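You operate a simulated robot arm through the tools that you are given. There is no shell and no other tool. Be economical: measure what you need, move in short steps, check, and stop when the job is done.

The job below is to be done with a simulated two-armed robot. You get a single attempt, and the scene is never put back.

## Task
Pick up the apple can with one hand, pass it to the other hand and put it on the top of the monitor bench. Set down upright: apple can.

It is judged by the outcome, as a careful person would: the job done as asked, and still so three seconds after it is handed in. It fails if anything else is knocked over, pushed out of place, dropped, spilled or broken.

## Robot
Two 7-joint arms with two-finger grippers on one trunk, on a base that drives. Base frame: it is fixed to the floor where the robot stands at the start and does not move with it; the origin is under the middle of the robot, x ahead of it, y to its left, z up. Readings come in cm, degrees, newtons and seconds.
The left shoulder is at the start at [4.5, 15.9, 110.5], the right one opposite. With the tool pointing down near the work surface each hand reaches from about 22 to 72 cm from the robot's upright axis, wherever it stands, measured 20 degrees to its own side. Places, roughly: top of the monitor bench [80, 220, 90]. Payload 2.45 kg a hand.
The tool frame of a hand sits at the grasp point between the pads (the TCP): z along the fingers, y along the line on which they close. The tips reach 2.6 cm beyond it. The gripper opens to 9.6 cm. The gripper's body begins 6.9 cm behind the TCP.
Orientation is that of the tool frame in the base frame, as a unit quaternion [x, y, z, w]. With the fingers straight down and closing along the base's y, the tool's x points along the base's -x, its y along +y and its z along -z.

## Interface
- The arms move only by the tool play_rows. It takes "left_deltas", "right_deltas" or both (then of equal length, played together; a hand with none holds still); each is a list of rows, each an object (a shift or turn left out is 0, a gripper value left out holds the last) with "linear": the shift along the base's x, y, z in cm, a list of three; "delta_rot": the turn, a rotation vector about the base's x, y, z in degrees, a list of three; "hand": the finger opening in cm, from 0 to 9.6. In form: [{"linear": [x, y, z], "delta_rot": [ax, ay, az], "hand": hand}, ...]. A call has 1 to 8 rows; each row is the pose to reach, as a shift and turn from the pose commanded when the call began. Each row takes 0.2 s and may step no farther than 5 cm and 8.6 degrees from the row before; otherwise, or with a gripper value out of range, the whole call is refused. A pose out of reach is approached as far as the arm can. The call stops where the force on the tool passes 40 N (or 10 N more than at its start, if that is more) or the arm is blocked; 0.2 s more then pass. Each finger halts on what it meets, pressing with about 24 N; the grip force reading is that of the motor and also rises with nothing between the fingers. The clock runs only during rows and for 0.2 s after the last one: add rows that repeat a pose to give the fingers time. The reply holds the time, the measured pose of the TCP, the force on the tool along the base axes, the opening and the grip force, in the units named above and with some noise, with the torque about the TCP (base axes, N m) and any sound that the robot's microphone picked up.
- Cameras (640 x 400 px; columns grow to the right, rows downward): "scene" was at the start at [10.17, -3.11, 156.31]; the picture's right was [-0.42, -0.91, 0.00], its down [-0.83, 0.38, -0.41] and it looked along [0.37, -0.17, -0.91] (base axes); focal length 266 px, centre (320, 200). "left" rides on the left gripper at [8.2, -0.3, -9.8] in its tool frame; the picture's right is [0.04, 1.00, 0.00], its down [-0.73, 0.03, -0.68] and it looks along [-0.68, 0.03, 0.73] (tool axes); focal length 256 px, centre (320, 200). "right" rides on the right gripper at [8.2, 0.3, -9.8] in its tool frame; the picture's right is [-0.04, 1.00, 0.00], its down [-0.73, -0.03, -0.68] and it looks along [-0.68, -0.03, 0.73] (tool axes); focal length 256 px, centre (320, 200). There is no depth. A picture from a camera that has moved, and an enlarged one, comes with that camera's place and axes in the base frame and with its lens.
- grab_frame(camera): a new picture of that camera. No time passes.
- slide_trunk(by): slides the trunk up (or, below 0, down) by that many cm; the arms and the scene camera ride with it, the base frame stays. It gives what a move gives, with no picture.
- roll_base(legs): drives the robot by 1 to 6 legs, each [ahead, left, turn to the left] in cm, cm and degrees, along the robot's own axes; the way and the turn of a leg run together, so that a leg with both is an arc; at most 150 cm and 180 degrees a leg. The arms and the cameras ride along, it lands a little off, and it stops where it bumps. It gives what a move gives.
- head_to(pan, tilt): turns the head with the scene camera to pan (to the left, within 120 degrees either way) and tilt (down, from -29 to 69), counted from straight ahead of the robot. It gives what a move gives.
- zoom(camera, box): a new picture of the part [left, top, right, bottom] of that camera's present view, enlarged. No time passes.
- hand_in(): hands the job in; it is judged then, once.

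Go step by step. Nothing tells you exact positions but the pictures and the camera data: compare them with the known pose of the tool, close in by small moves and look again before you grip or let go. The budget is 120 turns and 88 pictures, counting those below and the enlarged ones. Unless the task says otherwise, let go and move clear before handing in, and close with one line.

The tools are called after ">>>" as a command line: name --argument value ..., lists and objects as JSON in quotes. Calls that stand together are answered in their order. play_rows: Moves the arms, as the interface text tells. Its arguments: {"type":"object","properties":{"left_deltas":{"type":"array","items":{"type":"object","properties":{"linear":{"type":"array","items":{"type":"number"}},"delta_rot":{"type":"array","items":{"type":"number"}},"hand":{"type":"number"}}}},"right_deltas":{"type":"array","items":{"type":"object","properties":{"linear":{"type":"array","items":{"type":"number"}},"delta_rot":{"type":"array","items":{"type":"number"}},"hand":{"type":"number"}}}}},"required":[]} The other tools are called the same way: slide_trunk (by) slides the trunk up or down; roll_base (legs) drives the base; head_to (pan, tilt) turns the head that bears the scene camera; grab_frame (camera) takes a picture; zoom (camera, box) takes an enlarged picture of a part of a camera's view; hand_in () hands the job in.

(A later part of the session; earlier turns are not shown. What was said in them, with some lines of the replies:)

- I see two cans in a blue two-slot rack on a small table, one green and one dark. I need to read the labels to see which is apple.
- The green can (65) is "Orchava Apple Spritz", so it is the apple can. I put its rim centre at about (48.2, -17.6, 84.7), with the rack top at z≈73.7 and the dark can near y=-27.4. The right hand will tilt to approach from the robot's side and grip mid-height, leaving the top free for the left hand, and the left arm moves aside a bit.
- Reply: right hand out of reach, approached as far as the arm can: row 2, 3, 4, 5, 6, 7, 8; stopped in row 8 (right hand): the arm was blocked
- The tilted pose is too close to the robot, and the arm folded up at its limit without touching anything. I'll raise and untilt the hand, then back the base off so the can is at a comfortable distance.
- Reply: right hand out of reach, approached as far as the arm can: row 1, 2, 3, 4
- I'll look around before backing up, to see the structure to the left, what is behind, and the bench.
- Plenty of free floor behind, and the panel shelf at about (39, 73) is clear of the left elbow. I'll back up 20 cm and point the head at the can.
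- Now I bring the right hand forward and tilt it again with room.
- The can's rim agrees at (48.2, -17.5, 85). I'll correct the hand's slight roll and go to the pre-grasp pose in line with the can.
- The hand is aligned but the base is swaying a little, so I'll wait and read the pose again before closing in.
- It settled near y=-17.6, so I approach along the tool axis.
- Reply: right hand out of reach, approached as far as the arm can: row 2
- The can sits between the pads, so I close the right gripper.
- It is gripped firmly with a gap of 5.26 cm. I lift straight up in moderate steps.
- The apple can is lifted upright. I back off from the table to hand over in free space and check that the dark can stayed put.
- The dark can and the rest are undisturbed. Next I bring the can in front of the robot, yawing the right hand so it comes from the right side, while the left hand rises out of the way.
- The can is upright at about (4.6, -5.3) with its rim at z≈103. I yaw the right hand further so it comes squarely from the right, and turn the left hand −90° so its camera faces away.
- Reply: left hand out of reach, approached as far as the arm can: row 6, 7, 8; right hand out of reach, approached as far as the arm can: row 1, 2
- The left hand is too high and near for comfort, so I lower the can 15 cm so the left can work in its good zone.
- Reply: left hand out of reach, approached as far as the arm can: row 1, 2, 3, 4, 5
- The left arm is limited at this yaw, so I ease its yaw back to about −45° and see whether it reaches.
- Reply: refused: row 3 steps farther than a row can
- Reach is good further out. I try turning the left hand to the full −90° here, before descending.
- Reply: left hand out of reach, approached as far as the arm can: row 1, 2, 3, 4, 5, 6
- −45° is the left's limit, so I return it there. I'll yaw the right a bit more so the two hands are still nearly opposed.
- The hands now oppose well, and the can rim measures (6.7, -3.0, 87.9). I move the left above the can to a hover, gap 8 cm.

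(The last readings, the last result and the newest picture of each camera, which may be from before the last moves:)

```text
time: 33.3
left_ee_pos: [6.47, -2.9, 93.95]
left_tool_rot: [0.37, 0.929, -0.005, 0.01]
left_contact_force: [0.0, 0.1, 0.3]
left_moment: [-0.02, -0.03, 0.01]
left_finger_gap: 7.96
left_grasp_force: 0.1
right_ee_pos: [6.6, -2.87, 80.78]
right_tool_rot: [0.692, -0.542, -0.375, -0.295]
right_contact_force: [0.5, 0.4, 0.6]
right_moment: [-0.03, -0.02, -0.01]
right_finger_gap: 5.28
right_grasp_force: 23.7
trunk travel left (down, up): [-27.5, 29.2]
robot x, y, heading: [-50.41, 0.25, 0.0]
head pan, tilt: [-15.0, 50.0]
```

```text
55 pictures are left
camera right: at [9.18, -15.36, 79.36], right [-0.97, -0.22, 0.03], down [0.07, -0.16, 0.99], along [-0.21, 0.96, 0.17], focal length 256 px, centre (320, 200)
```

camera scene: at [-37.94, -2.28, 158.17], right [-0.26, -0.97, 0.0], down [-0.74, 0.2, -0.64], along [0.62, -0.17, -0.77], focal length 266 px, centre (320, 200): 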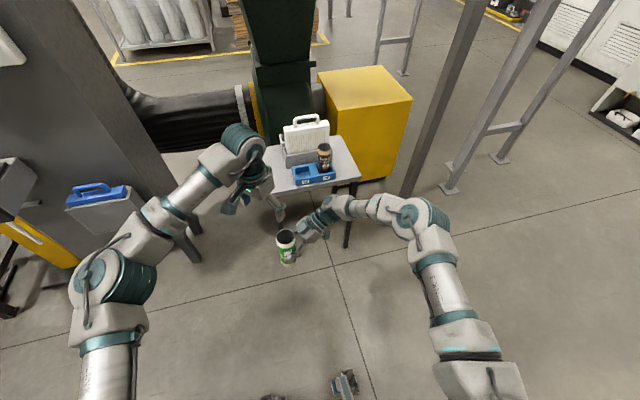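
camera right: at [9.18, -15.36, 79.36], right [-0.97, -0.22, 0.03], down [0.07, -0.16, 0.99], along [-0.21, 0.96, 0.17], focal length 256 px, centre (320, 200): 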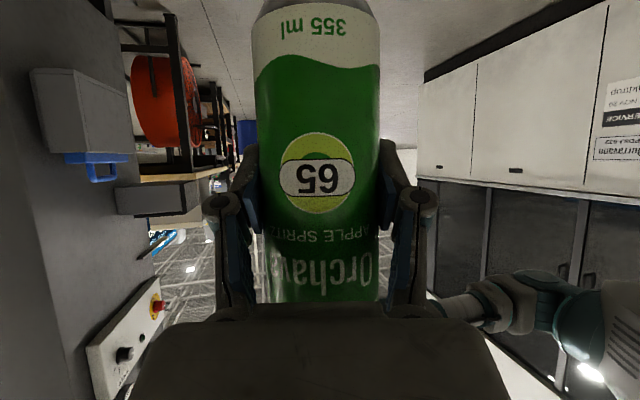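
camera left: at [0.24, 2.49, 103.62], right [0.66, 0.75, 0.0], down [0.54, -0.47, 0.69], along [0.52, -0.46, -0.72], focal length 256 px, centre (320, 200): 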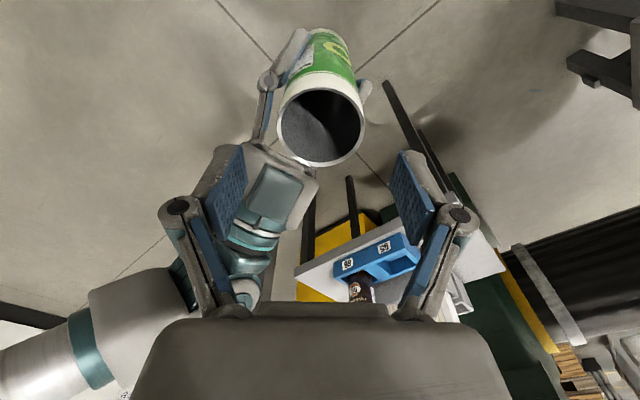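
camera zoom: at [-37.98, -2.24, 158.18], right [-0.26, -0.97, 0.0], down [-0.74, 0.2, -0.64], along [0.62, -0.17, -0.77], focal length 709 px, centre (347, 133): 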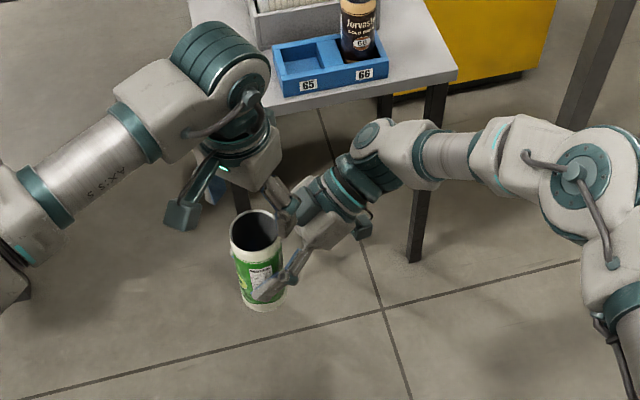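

The left hand is centred over the rim within 1–2 mm. I descend about 6.3 cm so the pads straddle the top of the can.

>>> play_rows --left_deltas '[{"linear": [0.05, -0.05, -2]}, {"linear": [0.05, -0.05, -3.5]}, {"linear": [0.05, -0.05, -5]}, {"linear": [0.05, -0.05, -6.3]}, {"linear": [0.05, -0.05, -6.3]}]'

>>> grab_frame --camera "left"

>>> zoom --camera "scene" --box '[240, 190, 380, 280]'

```text
time: 34.5
left_ee_pos: [6.73, -3.06, 87.7]
left_tool_rot: [0.37, 0.929, -0.005, 0.01]
left_contact_force: [0.0, -0.5, 1.4]
left_moment: [-0.04, 0.03, 0.03]
left_finger_gap: 8.0
left_grasp_force: 0.1
right_ee_pos: [6.55, -2.82, 80.73]
right_tool_rot: [0.692, -0.542, -0.375, -0.294]
right_contact_force: [0.0, 0.2, -0.6]
right_moment: [-0.01, 0.04, -0.01]
right_finger_gap: 5.31
right_grasp_force: 24.5
trunk travel left (down, up): [-27.5, 29.2]
robot x, y, heading: [-50.32, 0.48, -0.1]
head pan, tilt: [-15.0, 50.0]
```

```text
54 pictures are left
camera left: at [0.35, 2.48, 97.33], right [0.66, 0.75, 0.0], down [0.54, -0.47, 0.69], along [0.52, -0.46, -0.72], focal length 256 px, centre (320, 200)
```

left: 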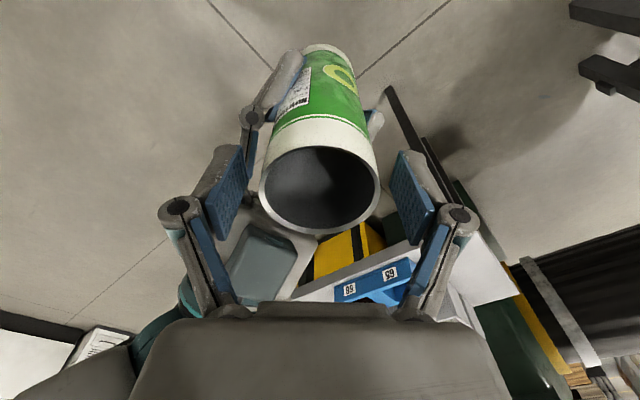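

```text
4.44 times, centred on (310, 235) of scene
camera zoom: at [-37.95, -2.27, 158.17], right [-0.26, -0.97, 0.0], down [-0.74, 0.2, -0.64], along [0.62, -0.17, -0.77], focal length 1182 px, centre (364, 44)
```

zoom: 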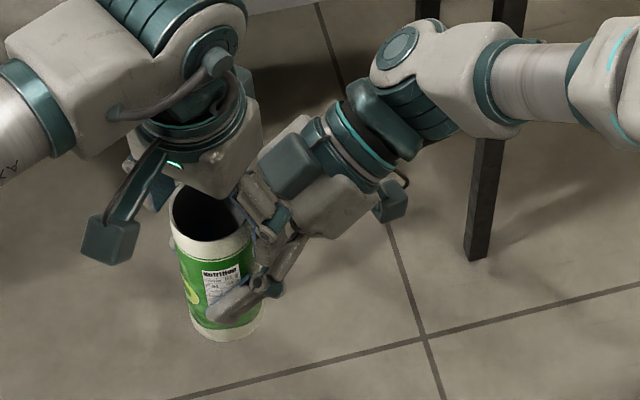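

The rim sits right between the left pads at z≈88, with about 3 cm of pad overlap and no contact with the right fingers. I close the left gripper.

>>> play_rows --left_deltas '[{"linear": [0, 0, -0.3], "hand": 7}, {"linear": [0, 0, -0.3], "hand": 6}, {"linear": [0, 0, -0.3], "hand": 5}, {"linear": [0, 0, -0.3], "hand": 5}, {"linear": [0, 0, -0.3], "hand": 5}]'

>>> grab_frame --camera "left"

```text
time: 35.7
left_ee_pos: [6.68, -3.17, 87.48]
left_tool_rot: [0.37, 0.929, -0.006, 0.009]
left_contact_force: [-0.6, -0.8, 3.1]
left_moment: [0.05, 0.08, -0.06]
left_finger_gap: 5.58
left_grasp_force: 24.1
right_ee_pos: [6.48, -2.99, 80.57]
right_tool_rot: [0.693, -0.541, -0.375, -0.293]
right_contact_force: [1.8, 0.1, -2.7]
right_moment: [0.0, 0.02, 0.05]
right_finger_gap: 5.33
right_grasp_force: 24.0
trunk travel left (down, up): [-27.5, 29.2]
robot x, y, heading: [-50.18, 0.1, -0.1]
head pan, tilt: [-15.0, 50.0]
```

```text
52 pictures are left
camera left: at [0.39, 2.47, 97.05], right [0.66, 0.75, 0.0], down [0.54, -0.47, 0.69], along [0.52, -0.46, -0.72], focal length 256 px, centre (320, 200)
```

left: 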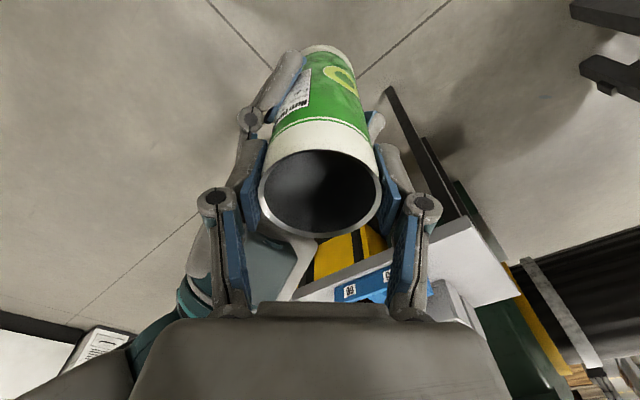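

The left holds with 24 N. Next I open the right hand in place and check that the can stays put.

>>> play_rows --right_deltas '[{"hand": 5.6}, {"hand": 6.5}, {"hand": 8}, {"hand": 9.4}, {"hand": 9.4}]'

>>> grab_frame --camera "left"

>>> grab_frame --camera "right"

```text
time: 36.9
left_ee_pos: [6.66, -2.89, 87.52]
left_tool_rot: [0.371, 0.929, -0.005, 0.009]
left_contact_force: [0.1, 0.7, -0.4]
left_moment: [0.0, 0.02, 0.0]
left_finger_gap: 5.61
left_grasp_force: 24.6
right_ee_pos: [6.57, -3.0, 80.62]
right_tool_rot: [0.693, -0.541, -0.376, -0.293]
right_contact_force: [0.2, -0.5, -0.4]
right_moment: [0.05, 0.0, -0.03]
right_finger_gap: 9.39
right_grasp_force: 0.0
trunk travel left (down, up): [-27.5, 29.2]
robot x, y, heading: [-50.65, 0.05, -0.1]
head pan, tilt: [-15.0, 50.0]
```

```text
51 pictures are left
camera left: at [0.39, 2.47, 97.04], right [0.66, 0.75, 0.0], down [0.54, -0.47, 0.69], along [0.52, -0.46, -0.72], focal length 256 px, centre (320, 200)
```

left: 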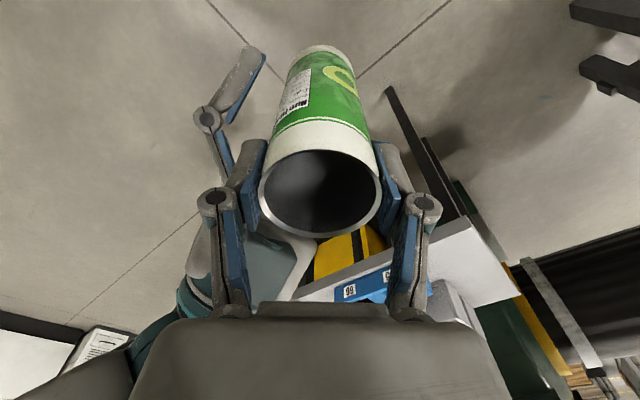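

```text
50 pictures are left
camera right: at [9.2, -15.36, 79.32], right [-0.97, -0.22, 0.03], down [0.07, -0.16, 0.99], along [-0.21, 0.96, 0.17], focal length 256 px, centre (320, 200)
```

right: 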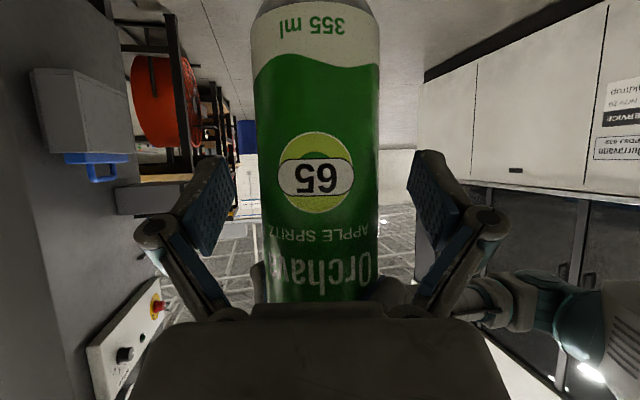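

The can stays put in the left hand. I retreat the right hand straight back along its approach, horizontally.

>>> play_rows --right_deltas '[{"linear": [0.7, -2.9, 0]}, {"linear": [1.4, -5.8, 0]}, {"linear": [2.1, -8.7, 0]}, {"linear": [2.8, -12, 0]}, {"linear": [3.4, -16, 0]}, {"linear": [3.4, -20, 0]}, {"linear": [3.4, -24, 0]}]'

>>> grab_frame --camera "scene"

```text
time: 38.5
left_ee_pos: [6.76, -3.08, 87.43]
left_tool_rot: [0.37, 0.929, -0.004, 0.009]
left_contact_force: [0.2, 0.0, 0.8]
left_moment: [-0.02, -0.05, 0.04]
left_finger_gap: 5.55
left_grasp_force: 23.7
right_ee_pos: [10.32, -27.26, 80.36]
right_tool_rot: [0.693, -0.541, -0.376, -0.293]
right_contact_force: [0.2, -0.3, 0.6]
right_moment: [-0.04, 0.01, 0.03]
right_finger_gap: 9.38
right_grasp_force: 0.0
right hand out of reach, approached as far as the arm can: row 6
trunk travel left (down, up): [-27.5, 29.2]
robot x, y, heading: [-50.3, 0.04, 0.1]
head pan, tilt: [-15.0, 50.0]
```

```text
49 pictures are left
camera scene: at [-37.92, -2.55, 158.16], right [-0.26, -0.97, 0.0], down [-0.74, 0.2, -0.64], along [0.62, -0.16, -0.77], focal length 266 px, centre (320, 200)
```

scene: 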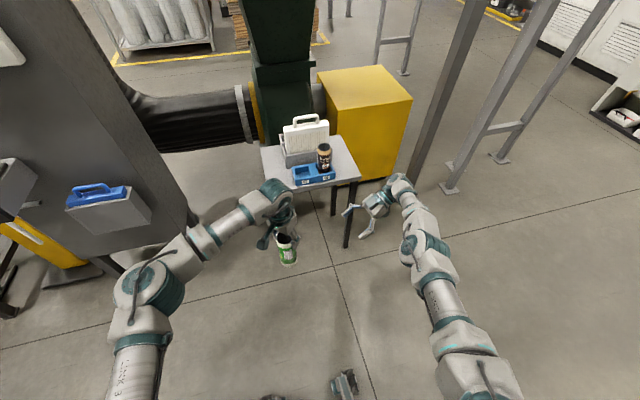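

Handover done. I fold the right arm in, raise the trunk so the can is above bench height, and look toward the bench.

>>> slide_trunk --by 27

>>> head_to --pan 65 --tilt 25

>>> grab_frame --camera "scene"

```text
time: 41.2
left_ee_pos: [6.75, -3.05, 114.48]
left_tool_rot: [0.371, 0.929, -0.005, 0.009]
left_contact_force: [-0.3, -0.2, -0.1]
left_moment: [-0.02, 0.01, 0.02]
left_finger_gap: 5.59
left_grasp_force: 23.6
right_ee_pos: [10.93, -27.18, 113.39]
right_tool_rot: [0.71, -0.527, -0.341, -0.319]
right_contact_force: [0.1, 0.1, -0.2]
right_moment: [0.01, 0.02, 0.0]
right_finger_gap: 9.43
right_grasp_force: 0.1
trunk travel left (down, up): [-54.5, 2.2]
robot x, y, heading: [-50.37, 0.35, -0.1]
head pan, tilt: [-15.0, 50.0]
```

```text
time: 42.8
left_ee_pos: [6.73, -3.01, 114.46]
left_tool_rot: [0.371, 0.928, -0.005, 0.009]
left_contact_force: [-0.8, 0.5, -1.0]
left_moment: [-0.01, -0.02, -0.01]
left_finger_gap: 5.56
left_grasp_force: 24.1
right_ee_pos: [11.1, -27.11, 113.42]
right_tool_rot: [0.71, -0.527, -0.342, -0.319]
right_contact_force: [0.5, -0.5, -0.1]
right_moment: [0.0, -0.03, 0.01]
right_finger_gap: 9.41
right_grasp_force: 0.2
trunk travel left (down, up): [-54.5, 2.2]
robot x, y, heading: [-50.38, 0.36, 0.4]
head pan, tilt: [65.0, 25.0]
```

```text
48 pictures are left
camera scene: at [-47.64, 7.88, 189.0], right [0.91, -0.42, -0.01], down [-0.18, -0.38, -0.91], along [0.38, 0.82, -0.42], focal length 266 px, centre (320, 200)
```

scene: 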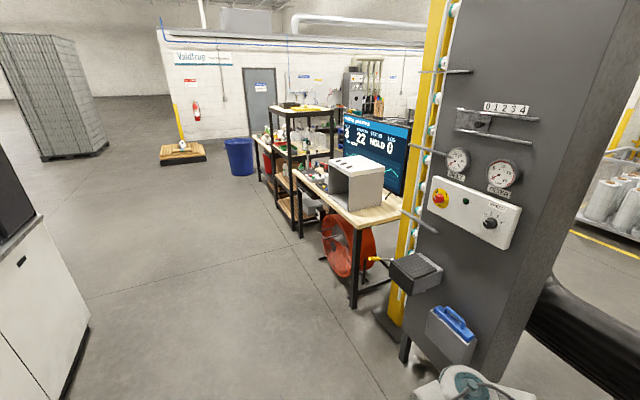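

>>> zoom --camera "scene" --box '[230, 90, 430, 250]'

```text
2.50 times, centred on (330, 170) of scene
camera zoom: at [-47.64, 7.88, 189.0], right [0.91, -0.42, -0.01], down [-0.18, -0.38, -0.91], along [0.38, 0.82, -0.42], focal length 665 px, centre (295, 275)
```

zoom: 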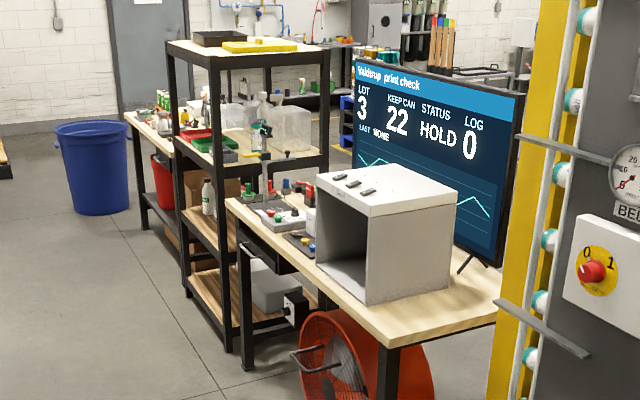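

The bench front edge is at x≈48, y from about 147 to 290. A white box stands at y 171–206, leaving a free strip of bench top at y≈147–171. First I turn the left hand so its camera won't foul the box, and fold the right arm in.

>>> play_rows --left_deltas '[{"delta_rot": [0, 0, 8]}, {"delta_rot": [0, 0, 16]}, {"delta_rot": [0, 0, 24]}, {"delta_rot": [0, 0, 32]}, {"delta_rot": [0, 0, 40]}, {"delta_rot": [0, 0, 48]}, {"delta_rot": [0, 0, 56]}, {"delta_rot": [0, 0, 64]}]' --right_deltas '[{"linear": [-1.5, -1, 0], "delta_rot": [0, 0, -8]}, {"linear": [-3, -2, 0], "delta_rot": [0, 0, -16]}, {"linear": [-4.5, -3, 0], "delta_rot": [0, 0, -24]}, {"linear": [-6, -4, 0], "delta_rot": [0, 0, -32]}, {"linear": [-7.5, -5, 0], "delta_rot": [0, 0, -40]}, {"linear": [-9, -6, 0], "delta_rot": [0, 0, -48]}, {"linear": [-10, -7, 0], "delta_rot": [0, 0, -56]}, {"linear": [-11, -8, 0], "delta_rot": [0, 0, -64]}]'

```text
time: 44.6
left_ee_pos: [6.6, -3.1, 114.61]
left_tool_rot: [-0.18, 0.984, 0.0, 0.011]
left_contact_force: [-0.5, -0.8, -0.8]
left_moment: [0.0, -0.03, 0.0]
left_finger_gap: 5.55
left_grasp_force: 24.1
right_ee_pos: [1.93, -33.17, 111.25]
right_tool_rot: [-0.32, 0.821, 0.121, 0.457]
right_contact_force: [0.1, -0.1, -0.4]
right_moment: [0.02, 0.04, -0.01]
right_finger_gap: 9.41
right_grasp_force: 0.0
right hand out of reach, approached as far as the arm can: row 1, 2, 3, 4, 5, 6, 7, 8
trunk travel left (down, up): [-54.5, 2.2]
robot x, y, heading: [-50.22, 0.41, -0.1]
head pan, tilt: [65.0, 25.0]
```

>>> play_rows --right_deltas '[{"linear": [-2, 0, -1], "delta_rot": [-1.6, 6.2, -4.3]}, {"linear": [-4, 0, -2], "delta_rot": [-3.3, 12.4, -8.7]}, {"linear": [-6, 0, -3], "delta_rot": [-4.9, 18.6, -13]}, {"linear": [-8, 0, -4], "delta_rot": [-6.6, 24.8, -17.3]}, {"linear": [-10, 1, -4], "delta_rot": [-8.2, 31, -21.7]}, {"linear": [-12, 2, -4], "delta_rot": [-9.9, 37.1, -26]}, {"linear": [-14, 3, -4], "delta_rot": [-11.5, 43.3, -30.3]}, {"linear": [-15, 4, -4], "delta_rot": [-13.2, 49.5, -34.7]}]'

>>> head_to --pan 0 --tilt 50

>>> grab_frame --camera "scene"

```text
time: 46.4
left_ee_pos: [6.71, -3.02, 114.44]
left_tool_rot: [-0.178, 0.984, 0.0, 0.01]
left_contact_force: [-1.0, 0.4, -0.8]
left_moment: [0.0, -0.01, -0.02]
left_finger_gap: 5.58
left_grasp_force: 23.9
right_ee_pos: [-12.9, -28.98, 107.01]
right_tool_rot: [-0.04, 0.998, 0.015, 0.045]
right_contact_force: [-0.5, -0.8, -0.8]
right_moment: [-0.03, 0.02, -0.05]
right_finger_gap: 9.41
right_grasp_force: 0.1
right hand out of reach, approached as far as the arm can: row 1
trunk travel left (down, up): [-54.5, 2.2]
robot x, y, heading: [-50.32, 0.12, 0.1]
head pan, tilt: [65.0, 25.0]
```

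```text
time: 47.7
left_ee_pos: [6.74, -3.09, 114.43]
left_tool_rot: [-0.178, 0.984, 0.001, 0.011]
left_contact_force: [-1.2, -0.2, 0.2]
left_moment: [0.0, 0.01, 0.03]
left_finger_gap: 5.61
left_grasp_force: 24.0
right_ee_pos: [-13.03, -29.11, 107.08]
right_tool_rot: [-0.041, 0.998, 0.016, 0.047]
right_contact_force: [-0.2, 0.1, 0.8]
right_moment: [0.01, -0.02, 0.0]
right_finger_gap: 9.4
right_grasp_force: 0.2
trunk travel left (down, up): [-54.5, 2.2]
robot x, y, heading: [-50.47, 0.55, -0.2]
head pan, tilt: [0.0, 50.0]
```

```text
46 pictures are left
camera scene: at [-44.07, -0.57, 185.23], right [0.0, -1.0, 0.0], down [-0.77, 0.0, -0.64], along [0.64, 0.0, -0.77], focal length 266 px, centre (320, 200)
```

scene: 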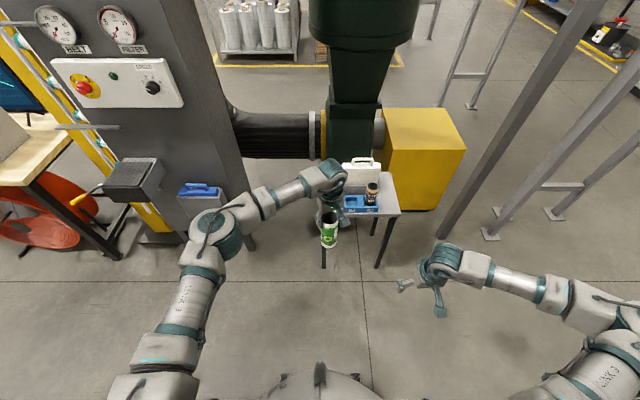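

Both arms are tidy. I back off 25 cm, then translate left along the corridor toward the bench.

>>> roll_base --legs '[[-25, 0, 0], [0, 140, 0]]'

>>> head_to --pan 15 --tilt 35

>>> grab_frame --camera "scene"

```text
time: 56.2
left_ee_pos: [-17.37, 136.79, 114.41]
left_tool_rot: [-0.172, 0.985, 0.003, 0.011]
left_contact_force: [-0.6, 0.0, 0.3]
left_moment: [0.03, 0.0, -0.01]
left_finger_gap: 5.59
left_grasp_force: 23.7
right_ee_pos: [-37.35, 111.11, 106.93]
right_tool_rot: [-0.033, 0.998, 0.017, 0.046]
right_contact_force: [-0.2, 0.2, 0.0]
right_moment: [0.0, -0.02, -0.04]
right_finger_gap: 9.4
right_grasp_force: 0.0
trunk travel left (down, up): [-54.5, 2.2]
robot x, y, heading: [-74.85, 141.14, -0.4]
head pan, tilt: [0.0, 50.0]
```

```text
time: 57.0
left_ee_pos: [-17.84, 137.27, 114.6]
left_tool_rot: [-0.172, 0.985, -0.001, 0.012]
left_contact_force: [-1.0, -0.1, -0.2]
left_moment: [0.01, -0.03, -0.02]
left_finger_gap: 5.57
left_grasp_force: 24.3
right_ee_pos: [-37.69, 111.72, 107.27]
right_tool_rot: [-0.035, 0.998, 0.014, 0.048]
right_contact_force: [0.0, 0.0, 0.1]
right_moment: [0.01, -0.01, -0.03]
right_finger_gap: 9.41
right_grasp_force: 0.0
trunk travel left (down, up): [-54.5, 2.2]
robot x, y, heading: [-74.51, 140.99, -0.8]
head pan, tilt: [15.0, 35.0]
```

```text
45 pictures are left
camera scene: at [-67.41, 143.26, 187.39], right [0.25, -0.97, 0.0], down [-0.56, -0.14, -0.82], along [0.79, 0.2, -0.58], focal length 266 px, centre (320, 200)
```

scene: 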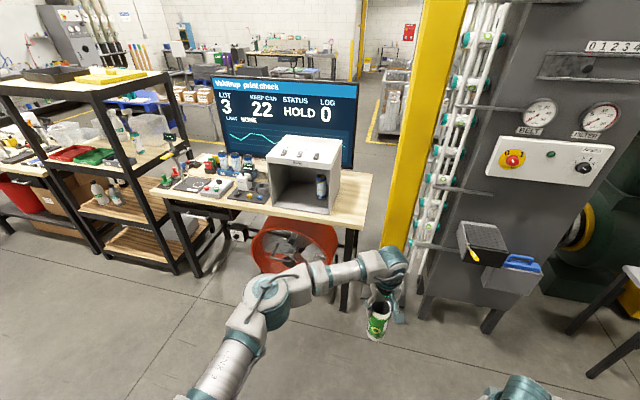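

The free strip on the bench is y≈149–168, the box top is at z≈120, and its front-right corner is at (54, 168). I'll aim for about (52.5, 157), keep heading 0 and reach forward with the left arm so its elbow stays in front of the box. First I extend the left arm here.

>>> play_rows --left_deltas '[{"linear": [1.5, -1.7, 0]}, {"linear": [3, -3.4, 0]}, {"linear": [4.5, -5, 0]}, {"linear": [6, -6.7, 0]}, {"linear": [7.5, -8.4, 0]}, {"linear": [8.5, -9.5, 0]}]'

>>> roll_base --legs '[[0, 28, 0.8]]'

>>> head_to --pan -5 --tilt 40

>>> grab_frame --camera "scene"

```text
time: 58.4
left_ee_pos: [-13.26, 131.99, 114.54]
left_tool_rot: [-0.172, 0.985, 0.001, 0.011]
left_contact_force: [-0.5, 0.5, 0.1]
left_moment: [0.0, 0.02, -0.01]
left_finger_gap: 5.61
left_grasp_force: 24.3
left hand out of reach, approached as far as the arm can: row 3, 4, 5, 6
right_ee_pos: [-37.75, 111.2, 107.26]
right_tool_rot: [-0.034, 0.998, 0.017, 0.049]
right_contact_force: [-0.3, 0.5, 0.1]
right_moment: [0.02, -0.01, -0.04]
right_finger_gap: 9.42
right_grasp_force: 0.1
trunk travel left (down, up): [-54.5, 2.2]
robot x, y, heading: [-74.33, 140.88, -0.7]
head pan, tilt: [15.0, 35.0]
```

```text
time: 60.3
left_ee_pos: [-13.19, 161.0, 114.63]
left_tool_rot: [-0.177, 0.984, 0.001, 0.012]
left_contact_force: [0.5, -0.2, 0.2]
left_moment: [0.03, -0.06, -0.01]
left_finger_gap: 5.58
left_grasp_force: 24.0
right_ee_pos: [-37.26, 139.87, 107.2]
right_tool_rot: [-0.039, 0.998, 0.016, 0.048]
right_contact_force: [0.2, 0.0, 0.9]
right_moment: [0.01, 0.01, 0.02]
right_finger_gap: 9.41
right_grasp_force: 0.0
trunk travel left (down, up): [-54.5, 2.2]
robot x, y, heading: [-74.0, 169.65, -0.1]
head pan, tilt: [15.0, 35.0]
```

```text
time: 61.1
left_ee_pos: [-13.16, 161.36, 114.82]
left_tool_rot: [-0.177, 0.984, 0.0, 0.014]
left_contact_force: [-0.7, -0.3, -0.8]
left_moment: [-0.03, -0.05, -0.03]
left_finger_gap: 5.57
left_grasp_force: 24.1
right_ee_pos: [-37.64, 140.49, 107.39]
right_tool_rot: [-0.04, 0.998, 0.014, 0.05]
right_contact_force: [-0.5, -0.1, 0.1]
right_moment: [0.0, 0.0, -0.01]
right_finger_gap: 9.4
right_grasp_force: 0.1
trunk travel left (down, up): [-54.5, 2.2]
robot x, y, heading: [-74.52, 169.76, -0.4]
head pan, tilt: [-5.0, 40.0]
```

```text
44 pictures are left
camera scene: at [-67.32, 169.01, 186.65], right [-0.09, -1.0, 0.0], down [-0.64, 0.05, -0.76], along [0.76, -0.07, -0.65], focal length 266 px, centre (320, 200)
```

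scene: 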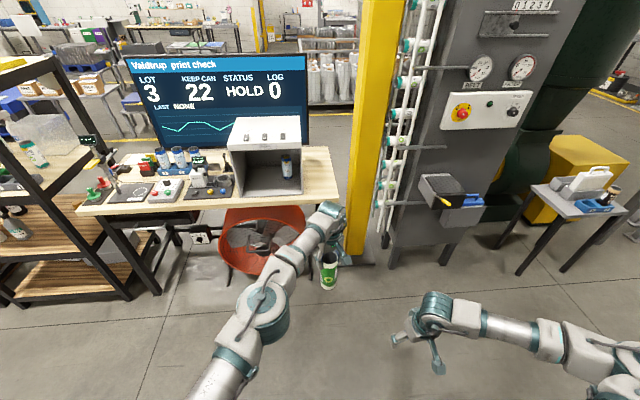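

The elbow now stays well inside. The bench corner is at (44.8, 148.5) and the box corner at (53, 169.6), so the target can spot is about (52.5, 158.5). I drive ahead most of the way and look again.

>>> roll_base --legs '[[55, -2, 0.3]]'

>>> grab_frame --camera "scene"

>>> grab_frame --camera "left"

```text
time: 64.3
left_ee_pos: [42.13, 158.51, 114.89]
left_tool_rot: [-0.179, 0.984, 0.003, 0.015]
left_contact_force: [-0.3, -0.4, -0.3]
left_moment: [0.05, -0.02, -0.02]
left_finger_gap: 5.6
left_grasp_force: 24.2
right_ee_pos: [17.73, 137.55, 107.17]
right_tool_rot: [-0.041, 0.998, 0.018, 0.05]
right_contact_force: [0.0, -0.3, 0.3]
right_moment: [0.03, -0.02, 0.01]
right_finger_gap: 9.4
right_grasp_force: 0.0
trunk travel left (down, up): [-54.5, 2.2]
robot x, y, heading: [-18.98, 167.0, 0.2]
head pan, tilt: [-5.0, 40.0]
```

```text
43 pictures are left
camera scene: at [-12.24, 165.19, 186.65], right [-0.08, -1.0, -0.01], down [-0.64, 0.06, -0.76], along [0.76, -0.06, -0.64], focal length 266 px, centre (320, 200)
```

scene: 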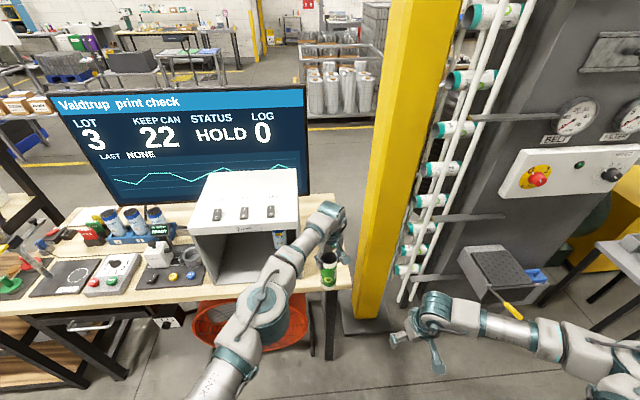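

```text
42 pictures are left
camera left: at [34.22, 155.14, 124.36], right [-0.39, 0.92, 0.0], down [0.66, 0.28, 0.7], along [0.64, 0.27, -0.71], focal length 256 px, centre (320, 200)
```

left: 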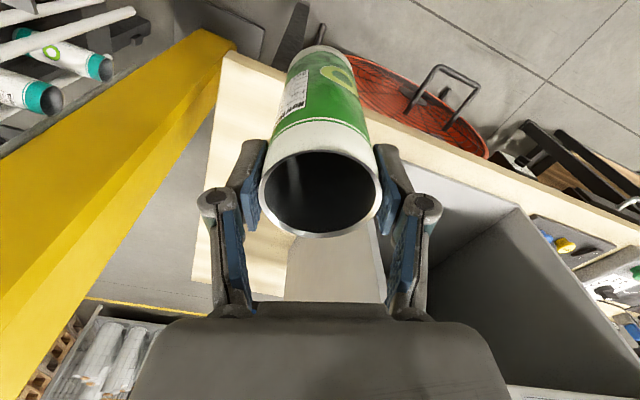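

Measurements agree: edge x≈46, end y≈148, and the box's right side at y≈170. I advance another 10.5 cm so the can is over the free strip.

>>> roll_base --legs '[[10.5, 0, -0.2]]'

>>> grab_frame --camera "scene"

>>> grab_frame --camera "left"

```text
time: 65.5
left_ee_pos: [52.4, 158.13, 115.16]
left_tool_rot: [-0.176, 0.984, 0.003, 0.016]
left_contact_force: [-0.5, 0.1, 0.0]
left_moment: [-0.01, -0.03, 0.01]
left_finger_gap: 5.57
left_grasp_force: 23.8
right_ee_pos: [27.81, 137.53, 107.46]
right_tool_rot: [-0.039, 0.998, 0.017, 0.052]
right_contact_force: [-0.4, -0.5, -0.5]
right_moment: [0.0, 0.0, 0.02]
right_finger_gap: 9.42
right_grasp_force: 0.1
trunk travel left (down, up): [-54.5, 2.2]
robot x, y, heading: [-8.31, 167.47, 0.2]
head pan, tilt: [-5.0, 40.0]
```

```text
41 pictures are left
camera scene: at [-2.3, 164.69, 186.67], right [-0.09, -1.0, -0.01], down [-0.64, 0.06, -0.77], along [0.76, -0.06, -0.64], focal length 266 px, centre (320, 200)
```

scene: 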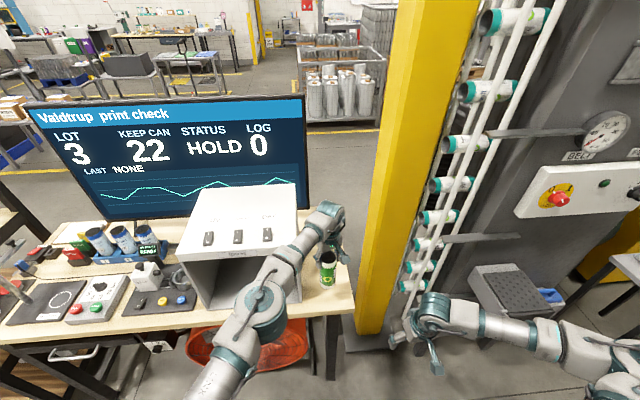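

```text
40 pictures are left
camera left: at [44.48, 154.86, 124.68], right [-0.38, 0.92, 0.0], down [0.66, 0.27, 0.7], along [0.65, 0.27, -0.71], focal length 256 px, centre (320, 200)
```

left: 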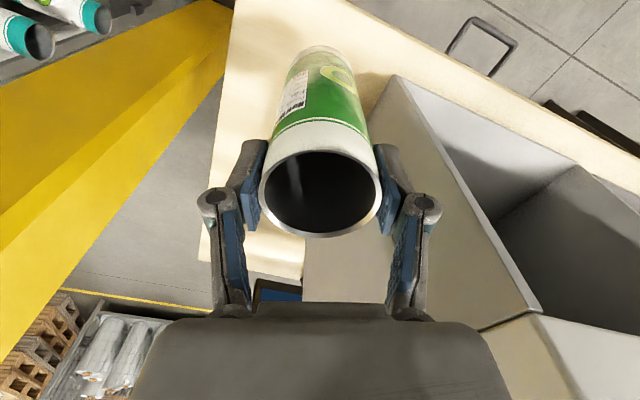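

The can hovers over the free strip with clearance all round. I lower 8 cm, nudging y by −1 and trimming the slight tilt, then look.

>>> play_rows --left_deltas '[{"linear": [0, -0.5, -1.5], "delta_rot": [-0.4, 0.6, 0]}, {"linear": [0, -1, -3], "delta_rot": [-0.4, 0.6, 0]}, {"linear": [0, -1, -4.5], "delta_rot": [-0.4, 0.6, 0]}, {"linear": [0, -1, -6], "delta_rot": [-0.4, 0.6, 0]}, {"linear": [0, -1, -7.3], "delta_rot": [-0.4, 0.6, 0]}, {"linear": [0, -1, -8], "delta_rot": [-0.4, 0.6, 0]}, {"linear": [0, -1, -8], "delta_rot": [-0.4, 0.6, 0]}]'

>>> zoom --camera "scene" --box '[260, 190, 380, 320]'

>>> grab_frame --camera "left"

>>> grab_frame --camera "right"

```text
time: 67.1
left_ee_pos: [51.94, 158.32, 107.27]
left_tool_rot: [-0.176, 0.984, -0.004, 0.008]
left_contact_force: [-0.6, 0.1, 0.4]
left_moment: [-0.04, -0.05, 0.02]
left_finger_gap: 5.57
left_grasp_force: 23.7
left hand out of reach, approached as far as the arm can: row 1, 2, 3, 4, 5, 6, 7
right_ee_pos: [28.07, 138.07, 107.5]
right_tool_rot: [-0.039, 0.998, 0.015, 0.051]
right_contact_force: [-0.5, 0.3, -0.9]
right_moment: [-0.02, 0.0, 0.02]
right_finger_gap: 9.42
right_grasp_force: 0.1
trunk travel left (down, up): [-54.5, 2.2]
robot x, y, heading: [-8.33, 167.26, 0.1]
head pan, tilt: [-5.0, 40.0]
```

```text
3.08 times, centred on (320, 255) of scene
camera zoom: at [-1.33, 165.68, 186.64], right [-0.09, -1.0, 0.0], down [-0.64, 0.06, -0.76], along [0.76, -0.07, -0.65], focal length 818 px, centre (320, 31)
```

zoom: 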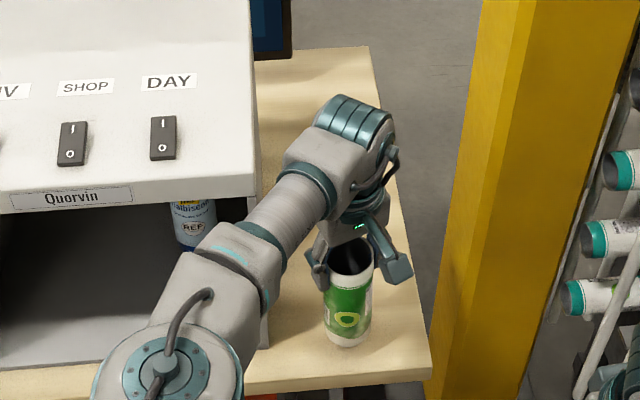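

```text
38 pictures are left
camera left: at [44.2, 155.19, 117.01], right [-0.38, 0.92, -0.01], down [0.67, 0.28, 0.69], along [0.64, 0.26, -0.72], focal length 256 px, centre (320, 200)
```

left: 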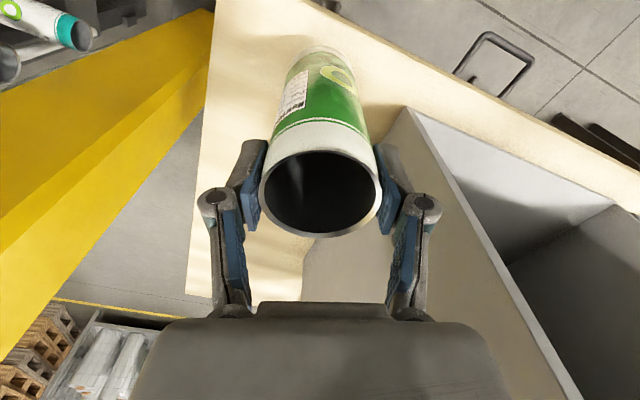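

```text
37 pictures are left
camera right: at [18.8, 137.46, 116.57], right [-0.04, 1.0, 0.03], down [0.66, 0.01, 0.75], along [0.75, 0.05, -0.66], focal length 256 px, centre (320, 200)
```

right: 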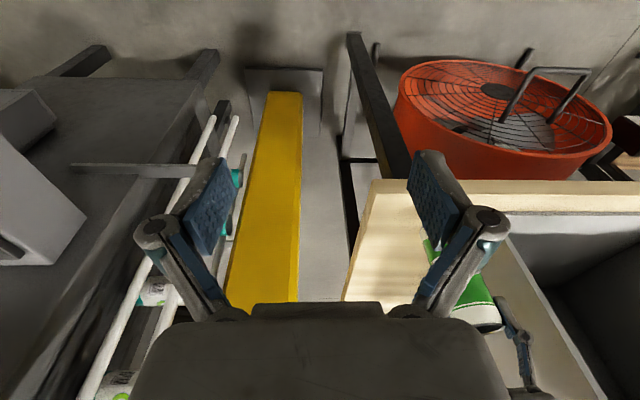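

Position is good. I lower the last bit in small steps, watching the force.

>>> play_rows --left_deltas '[{"linear": [0, 0, -1]}, {"linear": [0, 0, -2]}, {"linear": [0, 0, -2.6]}, {"linear": [0, 0, -2.6]}]'

>>> zoom --camera "right" --box '[340, 160, 560, 380]'

```text
time: 68.1
left_ee_pos: [51.62, 158.72, 104.74]
left_tool_rot: [-0.176, 0.984, -0.003, 0.008]
left_contact_force: [-0.2, -1.1, -0.3]
left_moment: [0.01, 0.0, 0.01]
left_finger_gap: 5.59
left_grasp_force: 23.7
left hand out of reach, approached as far as the arm can: row 2, 3, 4
right_ee_pos: [28.09, 138.19, 107.59]
right_tool_rot: [-0.039, 0.998, 0.013, 0.051]
right_contact_force: [-0.5, -0.3, -0.5]
right_moment: [0.0, -0.03, -0.01]
right_finger_gap: 9.39
right_grasp_force: 0.0
trunk travel left (down, up): [-54.5, 2.2]
robot x, y, heading: [-8.43, 167.39, -0.0]
head pan, tilt: [-5.0, 40.0]
```

```text
1.82 times, centred on (450, 270) of right
camera zoom: at [18.77, 137.49, 116.58], right [-0.04, 1.0, 0.03], down [0.66, 0.01, 0.75], along [0.75, 0.05, -0.66], focal length 465 px, centre (84, 73)
```

zoom: 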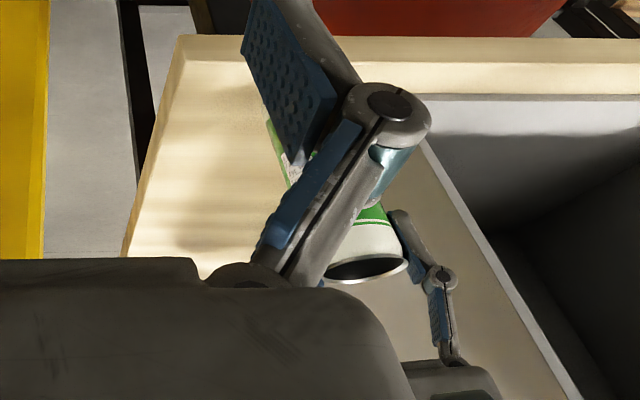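

The arm is near its reach limit, so I lower with the trunk in small slides instead.

>>> slide_trunk --by -0.6

>>> zoom --camera "scene" --box '[280, 220, 380, 320]'

```text
time: 68.7
left_ee_pos: [51.63, 158.71, 104.48]
left_tool_rot: [-0.176, 0.984, -0.005, 0.009]
left_contact_force: [0.7, -3.1, 18.7]
left_moment: [-0.19, 0.06, -0.01]
left_finger_gap: 5.6
left_grasp_force: 24.5
right_ee_pos: [27.84, 138.32, 107.04]
right_tool_rot: [-0.039, 0.998, 0.013, 0.051]
right_contact_force: [-0.6, 0.7, 0.7]
right_moment: [0.02, 0.06, 0.01]
right_finger_gap: 9.38
right_grasp_force: 0.1
trunk travel left (down, up): [-53.9, 2.8]
robot x, y, heading: [-8.1, 167.33, -0.2]
head pan, tilt: [-5.0, 40.0]
```

```text
4.00 times, centred on (330, 270) of scene
camera zoom: at [-1.71, 165.51, 186.08], right [-0.09, -1.0, 0.0], down [-0.64, 0.06, -0.76], along [0.76, -0.06, -0.64], focal length 1064 px, centre (280, -80)
```

zoom: 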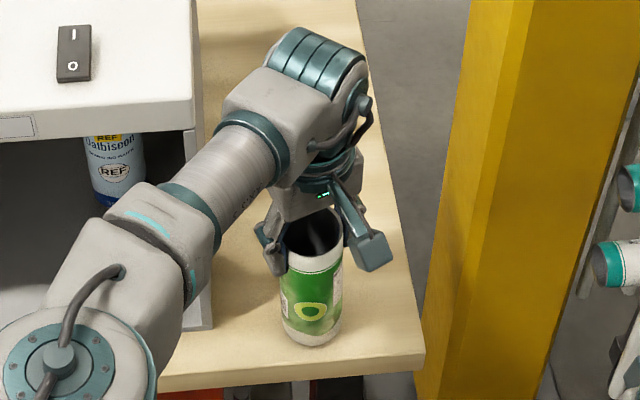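

The can has touched down, with 18.7 N upward. I ease the load off slightly, then open the left fingers.

>>> slide_trunk --by 0.2

>>> play_rows --left_deltas '[{"hand": 5.8}, {"hand": 6.2}, {"hand": 7}, {"hand": 8}, {"hand": 8}]'

>>> grab_frame --camera "left"

```text
time: 69.2
left_ee_pos: [51.5, 158.86, 104.54]
left_tool_rot: [-0.176, 0.984, -0.003, 0.01]
left_contact_force: [1.3, -2.1, 10.3]
left_moment: [-0.12, -0.18, -0.02]
left_finger_gap: 5.58
left_grasp_force: 24.2
right_ee_pos: [27.87, 138.19, 107.22]
right_tool_rot: [-0.039, 0.998, 0.013, 0.05]
right_contact_force: [-0.2, 0.2, -0.8]
right_moment: [0.01, -0.01, 0.01]
right_finger_gap: 9.38
right_grasp_force: 0.1
trunk travel left (down, up): [-54.1, 2.6]
robot x, y, heading: [-8.23, 166.94, 0.0]
head pan, tilt: [-5.0, 40.0]
```

```text
time: 70.4
left_ee_pos: [51.75, 158.59, 104.58]
left_tool_rot: [-0.176, 0.984, -0.003, 0.008]
left_contact_force: [0.5, -0.1, 0.3]
left_moment: [0.02, 0.0, 0.02]
left_finger_gap: 8.01
left_grasp_force: 0.0
right_ee_pos: [28.11, 138.08, 107.15]
right_tool_rot: [-0.039, 0.998, 0.013, 0.051]
right_contact_force: [0.1, -0.1, -0.7]
right_moment: [0.0, 0.02, -0.02]
right_finger_gap: 9.4
right_grasp_force: 0.0
trunk travel left (down, up): [-54.1, 2.6]
robot x, y, heading: [-8.2, 167.37, 0.1]
head pan, tilt: [-5.0, 40.0]
```

```text
34 pictures are left
camera left: at [43.89, 155.62, 114.12], right [-0.38, 0.92, -0.01], down [0.67, 0.28, 0.69], along [0.64, 0.26, -0.72], focal length 256 px, centre (320, 200)
```

left: 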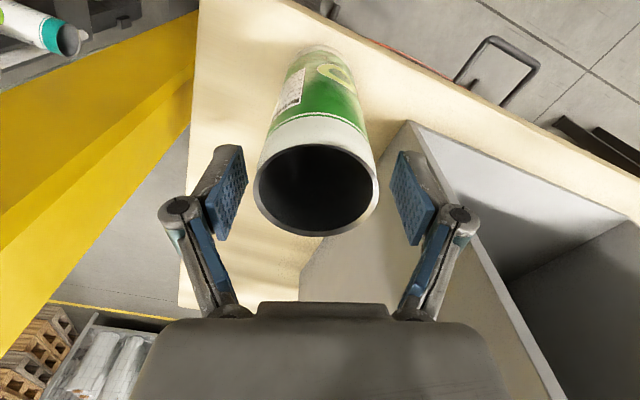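

Released, and the can stands free between the open pads. I raise with the trunk first, then the arm, before backing away.

>>> slide_trunk --by 2.4

>>> play_rows --left_deltas '[{"linear": [0, 0, 1.5]}, {"linear": [0, 0, 3]}, {"linear": [0, 0, 4.5]}, {"linear": [0, 0, 6]}, {"linear": [0, 0, 7.5]}]'

>>> grab_frame --camera "left"

>>> grab_frame --camera "scene"

```text
time: 71.1
left_ee_pos: [51.63, 158.84, 106.87]
left_tool_rot: [-0.178, 0.984, -0.004, 0.008]
left_contact_force: [0.1, 0.3, -1.0]
left_moment: [0.0, 0.02, -0.01]
left_finger_gap: 8.02
left_grasp_force: 0.1
right_ee_pos: [27.98, 138.19, 109.58]
right_tool_rot: [-0.039, 0.998, 0.013, 0.051]
right_contact_force: [-0.3, -0.7, 0.5]
right_moment: [0.03, 0.01, 0.01]
right_finger_gap: 9.42
right_grasp_force: 0.0
trunk travel left (down, up): [-56.5, 0.2]
robot x, y, heading: [-8.44, 167.39, -0.2]
head pan, tilt: [-5.0, 40.0]
```

```text
time: 72.3
left_ee_pos: [51.52, 158.92, 114.6]
left_tool_rot: [-0.177, 0.984, -0.003, 0.01]
left_contact_force: [-0.4, -0.4, 0.7]
left_moment: [0.03, 0.0, 0.0]
left_finger_gap: 7.99
left_grasp_force: 0.1
right_ee_pos: [27.92, 138.29, 109.54]
right_tool_rot: [-0.04, 0.998, 0.013, 0.051]
right_contact_force: [-0.7, 0.1, 0.6]
right_moment: [0.03, -0.01, -0.02]
right_finger_gap: 9.39
right_grasp_force: 0.0
trunk travel left (down, up): [-56.5, 0.2]
robot x, y, heading: [-8.42, 167.13, -0.0]
head pan, tilt: [-5.0, 40.0]
```

```text
33 pictures are left
camera left: at [43.66, 155.82, 124.15], right [-0.39, 0.92, -0.01], down [0.66, 0.29, 0.69], along [0.64, 0.26, -0.72], focal length 256 px, centre (320, 200)
```

left: 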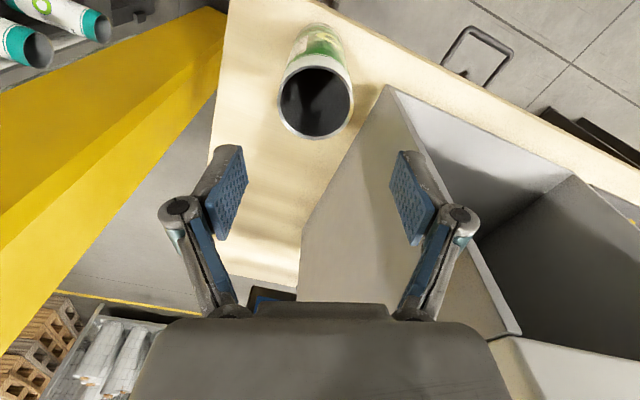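

```text
32 pictures are left
camera scene: at [-1.47, 165.65, 188.63], right [-0.09, -1.0, 0.0], down [-0.64, 0.06, -0.76], along [0.76, -0.07, -0.65], focal length 266 px, centre (320, 200)
```

scene: 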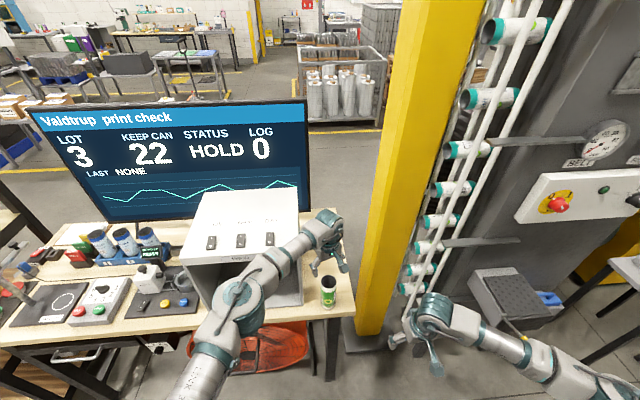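

The can stands upright on the bench and the fingers are about 7 cm above its rim. I drive straight back to clear and check once more.

>>> roll_base --legs '[[-40, 0, 0]]'

>>> grab_frame --camera "scene"

>>> zoom --camera "scene" --box '[240, 120, 400, 240]'

```text
time: 74.8
left_ee_pos: [11.33, 159.17, 114.34]
left_tool_rot: [-0.179, 0.984, -0.003, 0.008]
left_contact_force: [-0.7, -0.2, -0.2]
left_moment: [0.0, 0.04, 0.01]
left_finger_gap: 8.0
left_grasp_force: 0.1
right_ee_pos: [-12.1, 138.35, 109.46]
right_tool_rot: [-0.041, 0.998, 0.013, 0.051]
right_contact_force: [-0.1, -0.2, -0.8]
right_moment: [0.02, 0.0, 0.0]
right_finger_gap: 9.42
right_grasp_force: 0.1
trunk travel left (down, up): [-56.5, 0.2]
robot x, y, heading: [-48.74, 167.19, 0.1]
head pan, tilt: [-5.0, 40.0]
```

```text
31 pictures are left
camera scene: at [-41.4, 165.52, 188.61], right [-0.08, -1.0, 0.0], down [-0.65, 0.06, -0.76], along [0.76, -0.06, -0.65], focal length 266 px, centre (320, 200)
```

scene: 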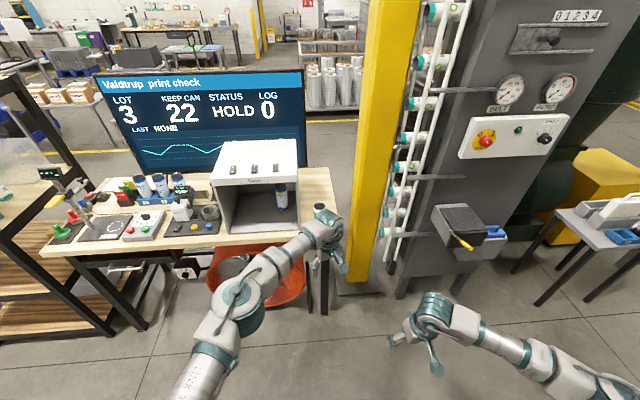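

```text
3.33 times, centred on (320, 180) of scene
camera zoom: at [-41.4, 165.52, 188.61], right [-0.08, -1.0, 0.0], down [-0.65, 0.06, -0.76], along [0.76, -0.06, -0.65], focal length 886 px, centre (320, 267)
```

zoom: 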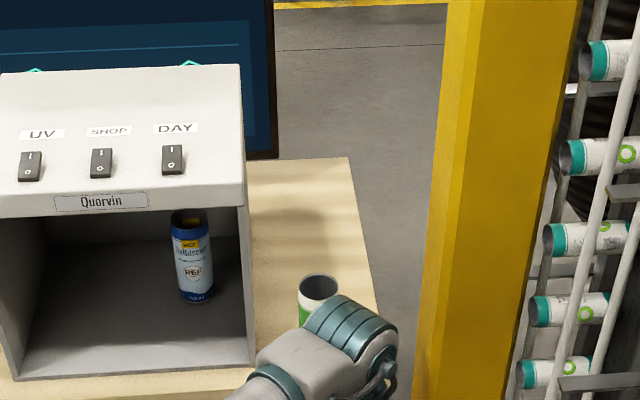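

The apple can stands upright on the bench top, both hands are clear, and nothing else was disturbed. I hand in.

>>> hand_in

```text
The job is handed in.
```

The apple can was picked up with the right hand, passed to the left and set upright on the monitor bench. Both hands are clear, and I saw nothing else disturbed.
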